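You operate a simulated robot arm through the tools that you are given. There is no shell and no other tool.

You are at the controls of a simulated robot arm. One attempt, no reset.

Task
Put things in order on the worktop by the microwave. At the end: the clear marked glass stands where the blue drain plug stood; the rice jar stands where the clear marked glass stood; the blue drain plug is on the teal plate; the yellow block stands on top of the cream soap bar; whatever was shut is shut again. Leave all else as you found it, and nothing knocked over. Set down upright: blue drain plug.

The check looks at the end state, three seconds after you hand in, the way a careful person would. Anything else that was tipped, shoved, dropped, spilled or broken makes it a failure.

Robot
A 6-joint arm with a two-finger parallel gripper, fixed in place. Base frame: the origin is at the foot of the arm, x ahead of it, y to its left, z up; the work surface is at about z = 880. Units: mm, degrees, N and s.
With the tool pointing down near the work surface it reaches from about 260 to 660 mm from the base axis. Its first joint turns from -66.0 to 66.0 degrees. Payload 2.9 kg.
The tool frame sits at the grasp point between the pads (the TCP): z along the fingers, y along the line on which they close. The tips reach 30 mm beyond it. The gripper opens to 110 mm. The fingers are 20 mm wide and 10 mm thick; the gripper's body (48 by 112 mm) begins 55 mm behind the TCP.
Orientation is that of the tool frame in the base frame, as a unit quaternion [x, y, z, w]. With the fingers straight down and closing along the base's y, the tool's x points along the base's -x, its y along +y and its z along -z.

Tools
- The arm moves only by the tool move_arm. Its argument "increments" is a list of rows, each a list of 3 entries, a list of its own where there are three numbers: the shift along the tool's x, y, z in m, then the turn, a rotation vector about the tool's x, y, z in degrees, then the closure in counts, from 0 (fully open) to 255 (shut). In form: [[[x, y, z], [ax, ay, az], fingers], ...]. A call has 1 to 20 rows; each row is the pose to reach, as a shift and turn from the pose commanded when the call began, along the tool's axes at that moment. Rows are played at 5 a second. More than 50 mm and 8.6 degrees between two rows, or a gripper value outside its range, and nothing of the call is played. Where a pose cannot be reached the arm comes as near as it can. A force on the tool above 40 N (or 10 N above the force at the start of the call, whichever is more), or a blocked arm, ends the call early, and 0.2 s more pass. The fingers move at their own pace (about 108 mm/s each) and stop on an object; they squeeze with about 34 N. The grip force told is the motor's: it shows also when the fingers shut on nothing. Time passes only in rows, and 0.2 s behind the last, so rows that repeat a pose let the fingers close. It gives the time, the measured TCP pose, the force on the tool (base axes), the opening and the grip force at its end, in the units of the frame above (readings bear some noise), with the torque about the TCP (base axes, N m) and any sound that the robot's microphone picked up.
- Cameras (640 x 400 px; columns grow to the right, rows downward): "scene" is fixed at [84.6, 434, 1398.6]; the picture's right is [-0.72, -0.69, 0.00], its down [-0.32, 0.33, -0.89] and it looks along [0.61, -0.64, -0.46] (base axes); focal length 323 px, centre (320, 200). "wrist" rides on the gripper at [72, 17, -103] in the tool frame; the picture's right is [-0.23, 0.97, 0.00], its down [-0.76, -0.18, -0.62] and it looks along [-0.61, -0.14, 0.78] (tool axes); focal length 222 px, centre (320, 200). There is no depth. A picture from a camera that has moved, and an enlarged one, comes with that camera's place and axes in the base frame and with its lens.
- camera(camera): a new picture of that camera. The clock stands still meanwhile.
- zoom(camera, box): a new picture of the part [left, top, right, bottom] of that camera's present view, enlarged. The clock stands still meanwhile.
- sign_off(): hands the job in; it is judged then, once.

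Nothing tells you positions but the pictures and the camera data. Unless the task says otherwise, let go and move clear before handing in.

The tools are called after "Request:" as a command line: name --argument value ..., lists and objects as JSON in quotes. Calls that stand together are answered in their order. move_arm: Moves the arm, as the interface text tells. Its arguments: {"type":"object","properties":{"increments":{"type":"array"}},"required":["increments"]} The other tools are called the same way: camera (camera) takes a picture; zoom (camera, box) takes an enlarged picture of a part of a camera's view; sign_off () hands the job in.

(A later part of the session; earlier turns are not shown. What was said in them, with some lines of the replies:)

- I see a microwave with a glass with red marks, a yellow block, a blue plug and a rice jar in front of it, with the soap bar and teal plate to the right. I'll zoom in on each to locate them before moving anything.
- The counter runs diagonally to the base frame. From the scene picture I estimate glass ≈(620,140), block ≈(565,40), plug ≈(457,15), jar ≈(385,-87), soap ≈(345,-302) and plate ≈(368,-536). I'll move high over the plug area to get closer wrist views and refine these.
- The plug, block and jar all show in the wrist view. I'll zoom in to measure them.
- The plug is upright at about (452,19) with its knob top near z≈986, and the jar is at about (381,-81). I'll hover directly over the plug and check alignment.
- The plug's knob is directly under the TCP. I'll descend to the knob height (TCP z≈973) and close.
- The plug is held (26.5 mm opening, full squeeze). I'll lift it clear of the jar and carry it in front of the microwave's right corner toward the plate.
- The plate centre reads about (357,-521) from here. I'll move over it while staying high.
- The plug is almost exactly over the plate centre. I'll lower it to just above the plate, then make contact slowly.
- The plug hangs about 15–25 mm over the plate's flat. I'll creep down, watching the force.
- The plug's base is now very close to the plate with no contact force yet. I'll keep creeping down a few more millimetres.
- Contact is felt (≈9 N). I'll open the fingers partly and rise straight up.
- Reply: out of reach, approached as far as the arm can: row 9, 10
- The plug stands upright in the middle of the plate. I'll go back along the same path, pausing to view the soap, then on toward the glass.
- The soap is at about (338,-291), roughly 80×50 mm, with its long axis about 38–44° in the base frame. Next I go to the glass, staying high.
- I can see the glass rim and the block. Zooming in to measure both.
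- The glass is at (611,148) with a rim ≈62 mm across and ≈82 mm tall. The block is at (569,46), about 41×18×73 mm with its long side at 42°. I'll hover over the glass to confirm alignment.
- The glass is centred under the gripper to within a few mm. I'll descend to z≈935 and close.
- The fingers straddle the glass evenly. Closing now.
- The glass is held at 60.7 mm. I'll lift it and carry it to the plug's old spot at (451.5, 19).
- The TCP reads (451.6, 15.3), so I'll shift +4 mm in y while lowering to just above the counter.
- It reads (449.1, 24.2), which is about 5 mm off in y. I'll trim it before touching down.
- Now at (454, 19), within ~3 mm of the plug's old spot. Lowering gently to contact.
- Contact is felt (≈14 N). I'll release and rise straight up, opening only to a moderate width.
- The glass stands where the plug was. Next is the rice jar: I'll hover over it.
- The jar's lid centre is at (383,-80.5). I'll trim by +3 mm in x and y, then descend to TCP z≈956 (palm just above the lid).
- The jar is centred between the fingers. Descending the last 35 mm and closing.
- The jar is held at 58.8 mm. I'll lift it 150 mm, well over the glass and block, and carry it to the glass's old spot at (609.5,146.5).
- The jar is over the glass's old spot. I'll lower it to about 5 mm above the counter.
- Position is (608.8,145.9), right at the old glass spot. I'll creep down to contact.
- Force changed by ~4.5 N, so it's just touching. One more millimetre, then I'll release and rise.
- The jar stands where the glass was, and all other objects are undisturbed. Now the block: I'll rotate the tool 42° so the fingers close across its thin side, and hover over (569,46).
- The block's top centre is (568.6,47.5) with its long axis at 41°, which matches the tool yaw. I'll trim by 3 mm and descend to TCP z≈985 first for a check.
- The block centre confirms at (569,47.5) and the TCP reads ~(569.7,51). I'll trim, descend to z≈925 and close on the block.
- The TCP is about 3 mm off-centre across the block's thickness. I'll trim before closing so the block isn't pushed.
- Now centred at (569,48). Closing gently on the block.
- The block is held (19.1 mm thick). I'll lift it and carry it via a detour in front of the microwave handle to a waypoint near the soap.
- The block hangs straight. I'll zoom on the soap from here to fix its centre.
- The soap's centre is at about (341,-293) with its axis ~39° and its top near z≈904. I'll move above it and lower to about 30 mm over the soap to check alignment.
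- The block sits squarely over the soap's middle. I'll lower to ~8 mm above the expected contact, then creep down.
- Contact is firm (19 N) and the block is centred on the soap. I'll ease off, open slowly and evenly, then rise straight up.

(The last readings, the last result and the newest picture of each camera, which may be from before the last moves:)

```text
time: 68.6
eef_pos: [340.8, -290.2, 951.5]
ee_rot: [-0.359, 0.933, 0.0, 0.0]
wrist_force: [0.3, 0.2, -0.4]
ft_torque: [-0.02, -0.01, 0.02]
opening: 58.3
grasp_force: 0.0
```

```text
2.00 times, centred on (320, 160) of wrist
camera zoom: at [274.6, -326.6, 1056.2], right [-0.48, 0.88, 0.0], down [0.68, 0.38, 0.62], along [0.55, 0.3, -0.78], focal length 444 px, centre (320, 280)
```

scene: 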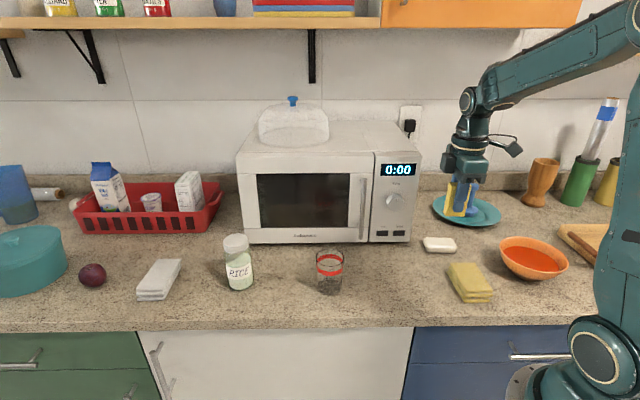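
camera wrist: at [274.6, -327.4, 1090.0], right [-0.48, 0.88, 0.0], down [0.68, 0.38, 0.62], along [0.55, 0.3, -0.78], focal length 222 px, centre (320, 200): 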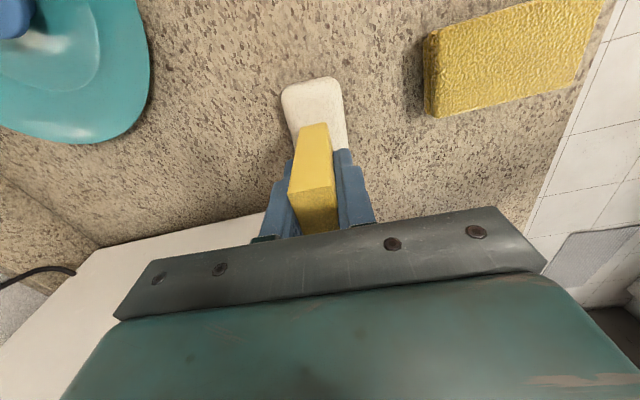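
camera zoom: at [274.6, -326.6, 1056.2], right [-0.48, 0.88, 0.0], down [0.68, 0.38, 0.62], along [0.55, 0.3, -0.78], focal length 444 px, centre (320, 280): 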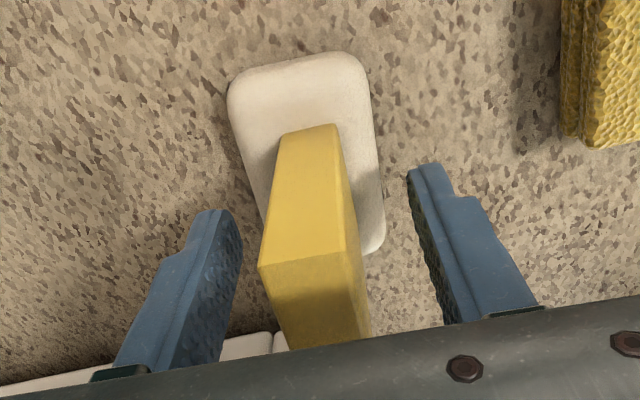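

The block stands upright on the soap and the fingers are clear. Rising straight up, then backing toward a neutral place.

Request:
move_arm --increments '[[[0, 0, -0.015], [0, 0, 0], 120], [[0, 0, -0.04], [0, 0, 0], 120], [[0, 0, -0.075], [0, 0, 0], 120], [[0, 0, -0.11], [0, 0, 0], 120], [[0, 0, -0.145], [0, 0, 0], 120], [[0, 0, -0.18], [0, 0, 0], 120], [[0, 0, -0.19], [0, 0, 0], 120]]'

Request:
camera --camera "scene"

Request:
camera --camera "wrist"

```text
time: 70.2
eef_pos: [337.0, -289.5, 1142.7]
ee_rot: [-0.358, 0.934, 0.001, 0.0]
wrist_force: [-0.1, -1.0, -0.2]
ft_torque: [0.01, -0.02, 0.0]
opening: 58.3
grasp_force: 0.1
```

```text
taken
```

scene: 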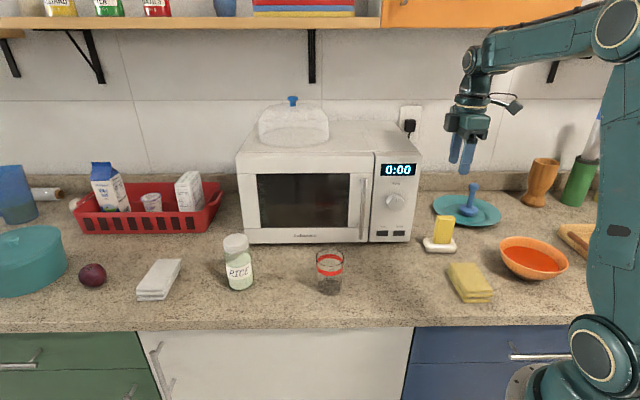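

```text
taken
camera wrist: at [271.7, -326.1, 1247.5], right [-0.48, 0.88, 0.0], down [0.68, 0.38, 0.62], along [0.55, 0.3, -0.78], focal length 222 px, centre (320, 200)
```

wrist: 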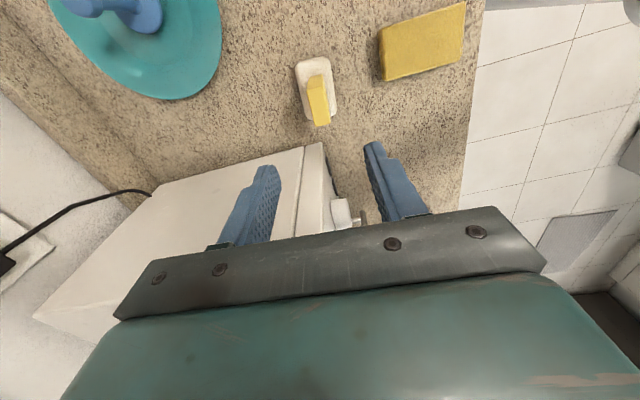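

Everything looks in place. I'll back the arm away from the microwave and then check each object up close.

Request:
move_arm --increments '[[[-0.011, 0.0306, 0], [0, 0, 0], 120], [[-0.022, 0.061, 0], [0, 0, 0], 120], [[-0.0327, 0.0917, 0], [0, 0, 0], 120], [[-0.0327, 0.0917, 0], [0, 0, 0], 120], [[-0.0327, 0.0917, 0], [0, 0, 0], 120]]'

Request:
zoom --camera "scene" --box '[200, 220, 420, 340]'

Request:
zoom --camera "scene" --box '[400, 170, 600, 310]'

Request:
zoom --camera "scene" --box '[220, 80, 440, 260]'

```text
time: 71.4
eef_pos: [302.4, -201.3, 1138.4]
ee_rot: [-0.358, 0.934, 0.0, 0.0]
wrist_force: [-0.6, -0.1, 0.5]
ft_torque: [0.01, -0.03, 0.03]
opening: 58.1
grasp_force: 0.0
```

```text
2.91 times, centred on (310, 280) of scene
camera zoom: at [84.6, 434.0, 1398.6], right [-0.72, -0.69, 0.0], down [-0.32, 0.33, -0.89], along [0.61, -0.64, -0.46], focal length 939 px, centre (349, -33)
```

zoom: 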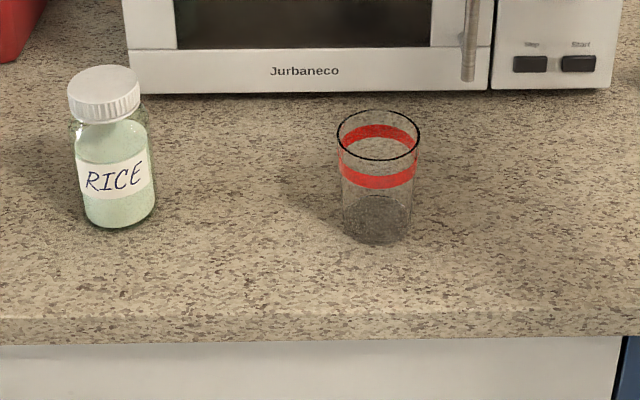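

```text
2.86 times, centred on (500, 240) of scene
camera zoom: at [84.6, 434.0, 1398.6], right [-0.72, -0.69, 0.0], down [-0.32, 0.33, -0.89], along [0.61, -0.64, -0.46], focal length 922 px, centre (-194, 86)
```

zoom: 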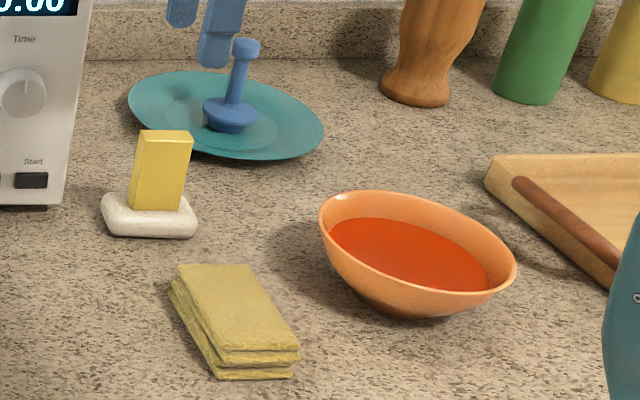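

```text
2.22 times, centred on (330, 170) of scene
camera zoom: at [84.6, 434.0, 1398.6], right [-0.72, -0.69, 0.0], down [-0.32, 0.33, -0.89], along [0.61, -0.64, -0.46], focal length 718 px, centre (298, 267)
```

zoom: 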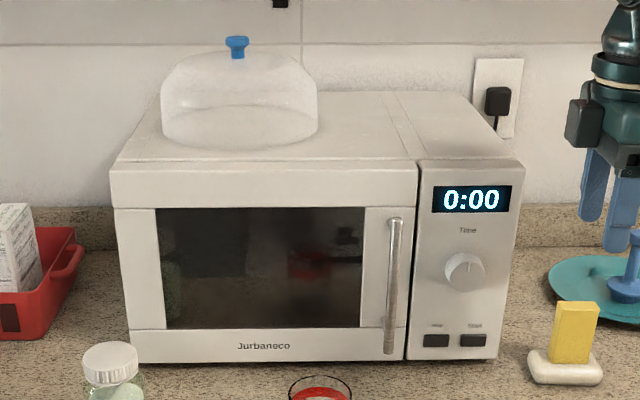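

The glass is on the plug's old spot, and the lidded rice jar is on the glass's old spot. The plug is upright on the teal plate, and the block stands on the soap. The microwave is shut, nothing else has moved, and the arm is clear, so I'm handing in.

Request:
sign_off

```text
The job is handed in.
```

The worktop is in order and I've handed the job in; I don't have the check's result. In the last pictures:

- **Glass:** the clear marked glass stands where the blue drain plug was, within a few millimetres.
- **Rice jar:** it stands where the glass was, with its lid still on.
- **Drain plug:** it stands upright near the centre of the teal plate.
- **Yellow block:** it stands upright in the middle of the cream soap bar.
- **Everything else:** the microwave stayed shut throughout. Nothing was knocked over, and nothing else looks moved.

The gripper is empty, and the arm is raised clear of the objects.
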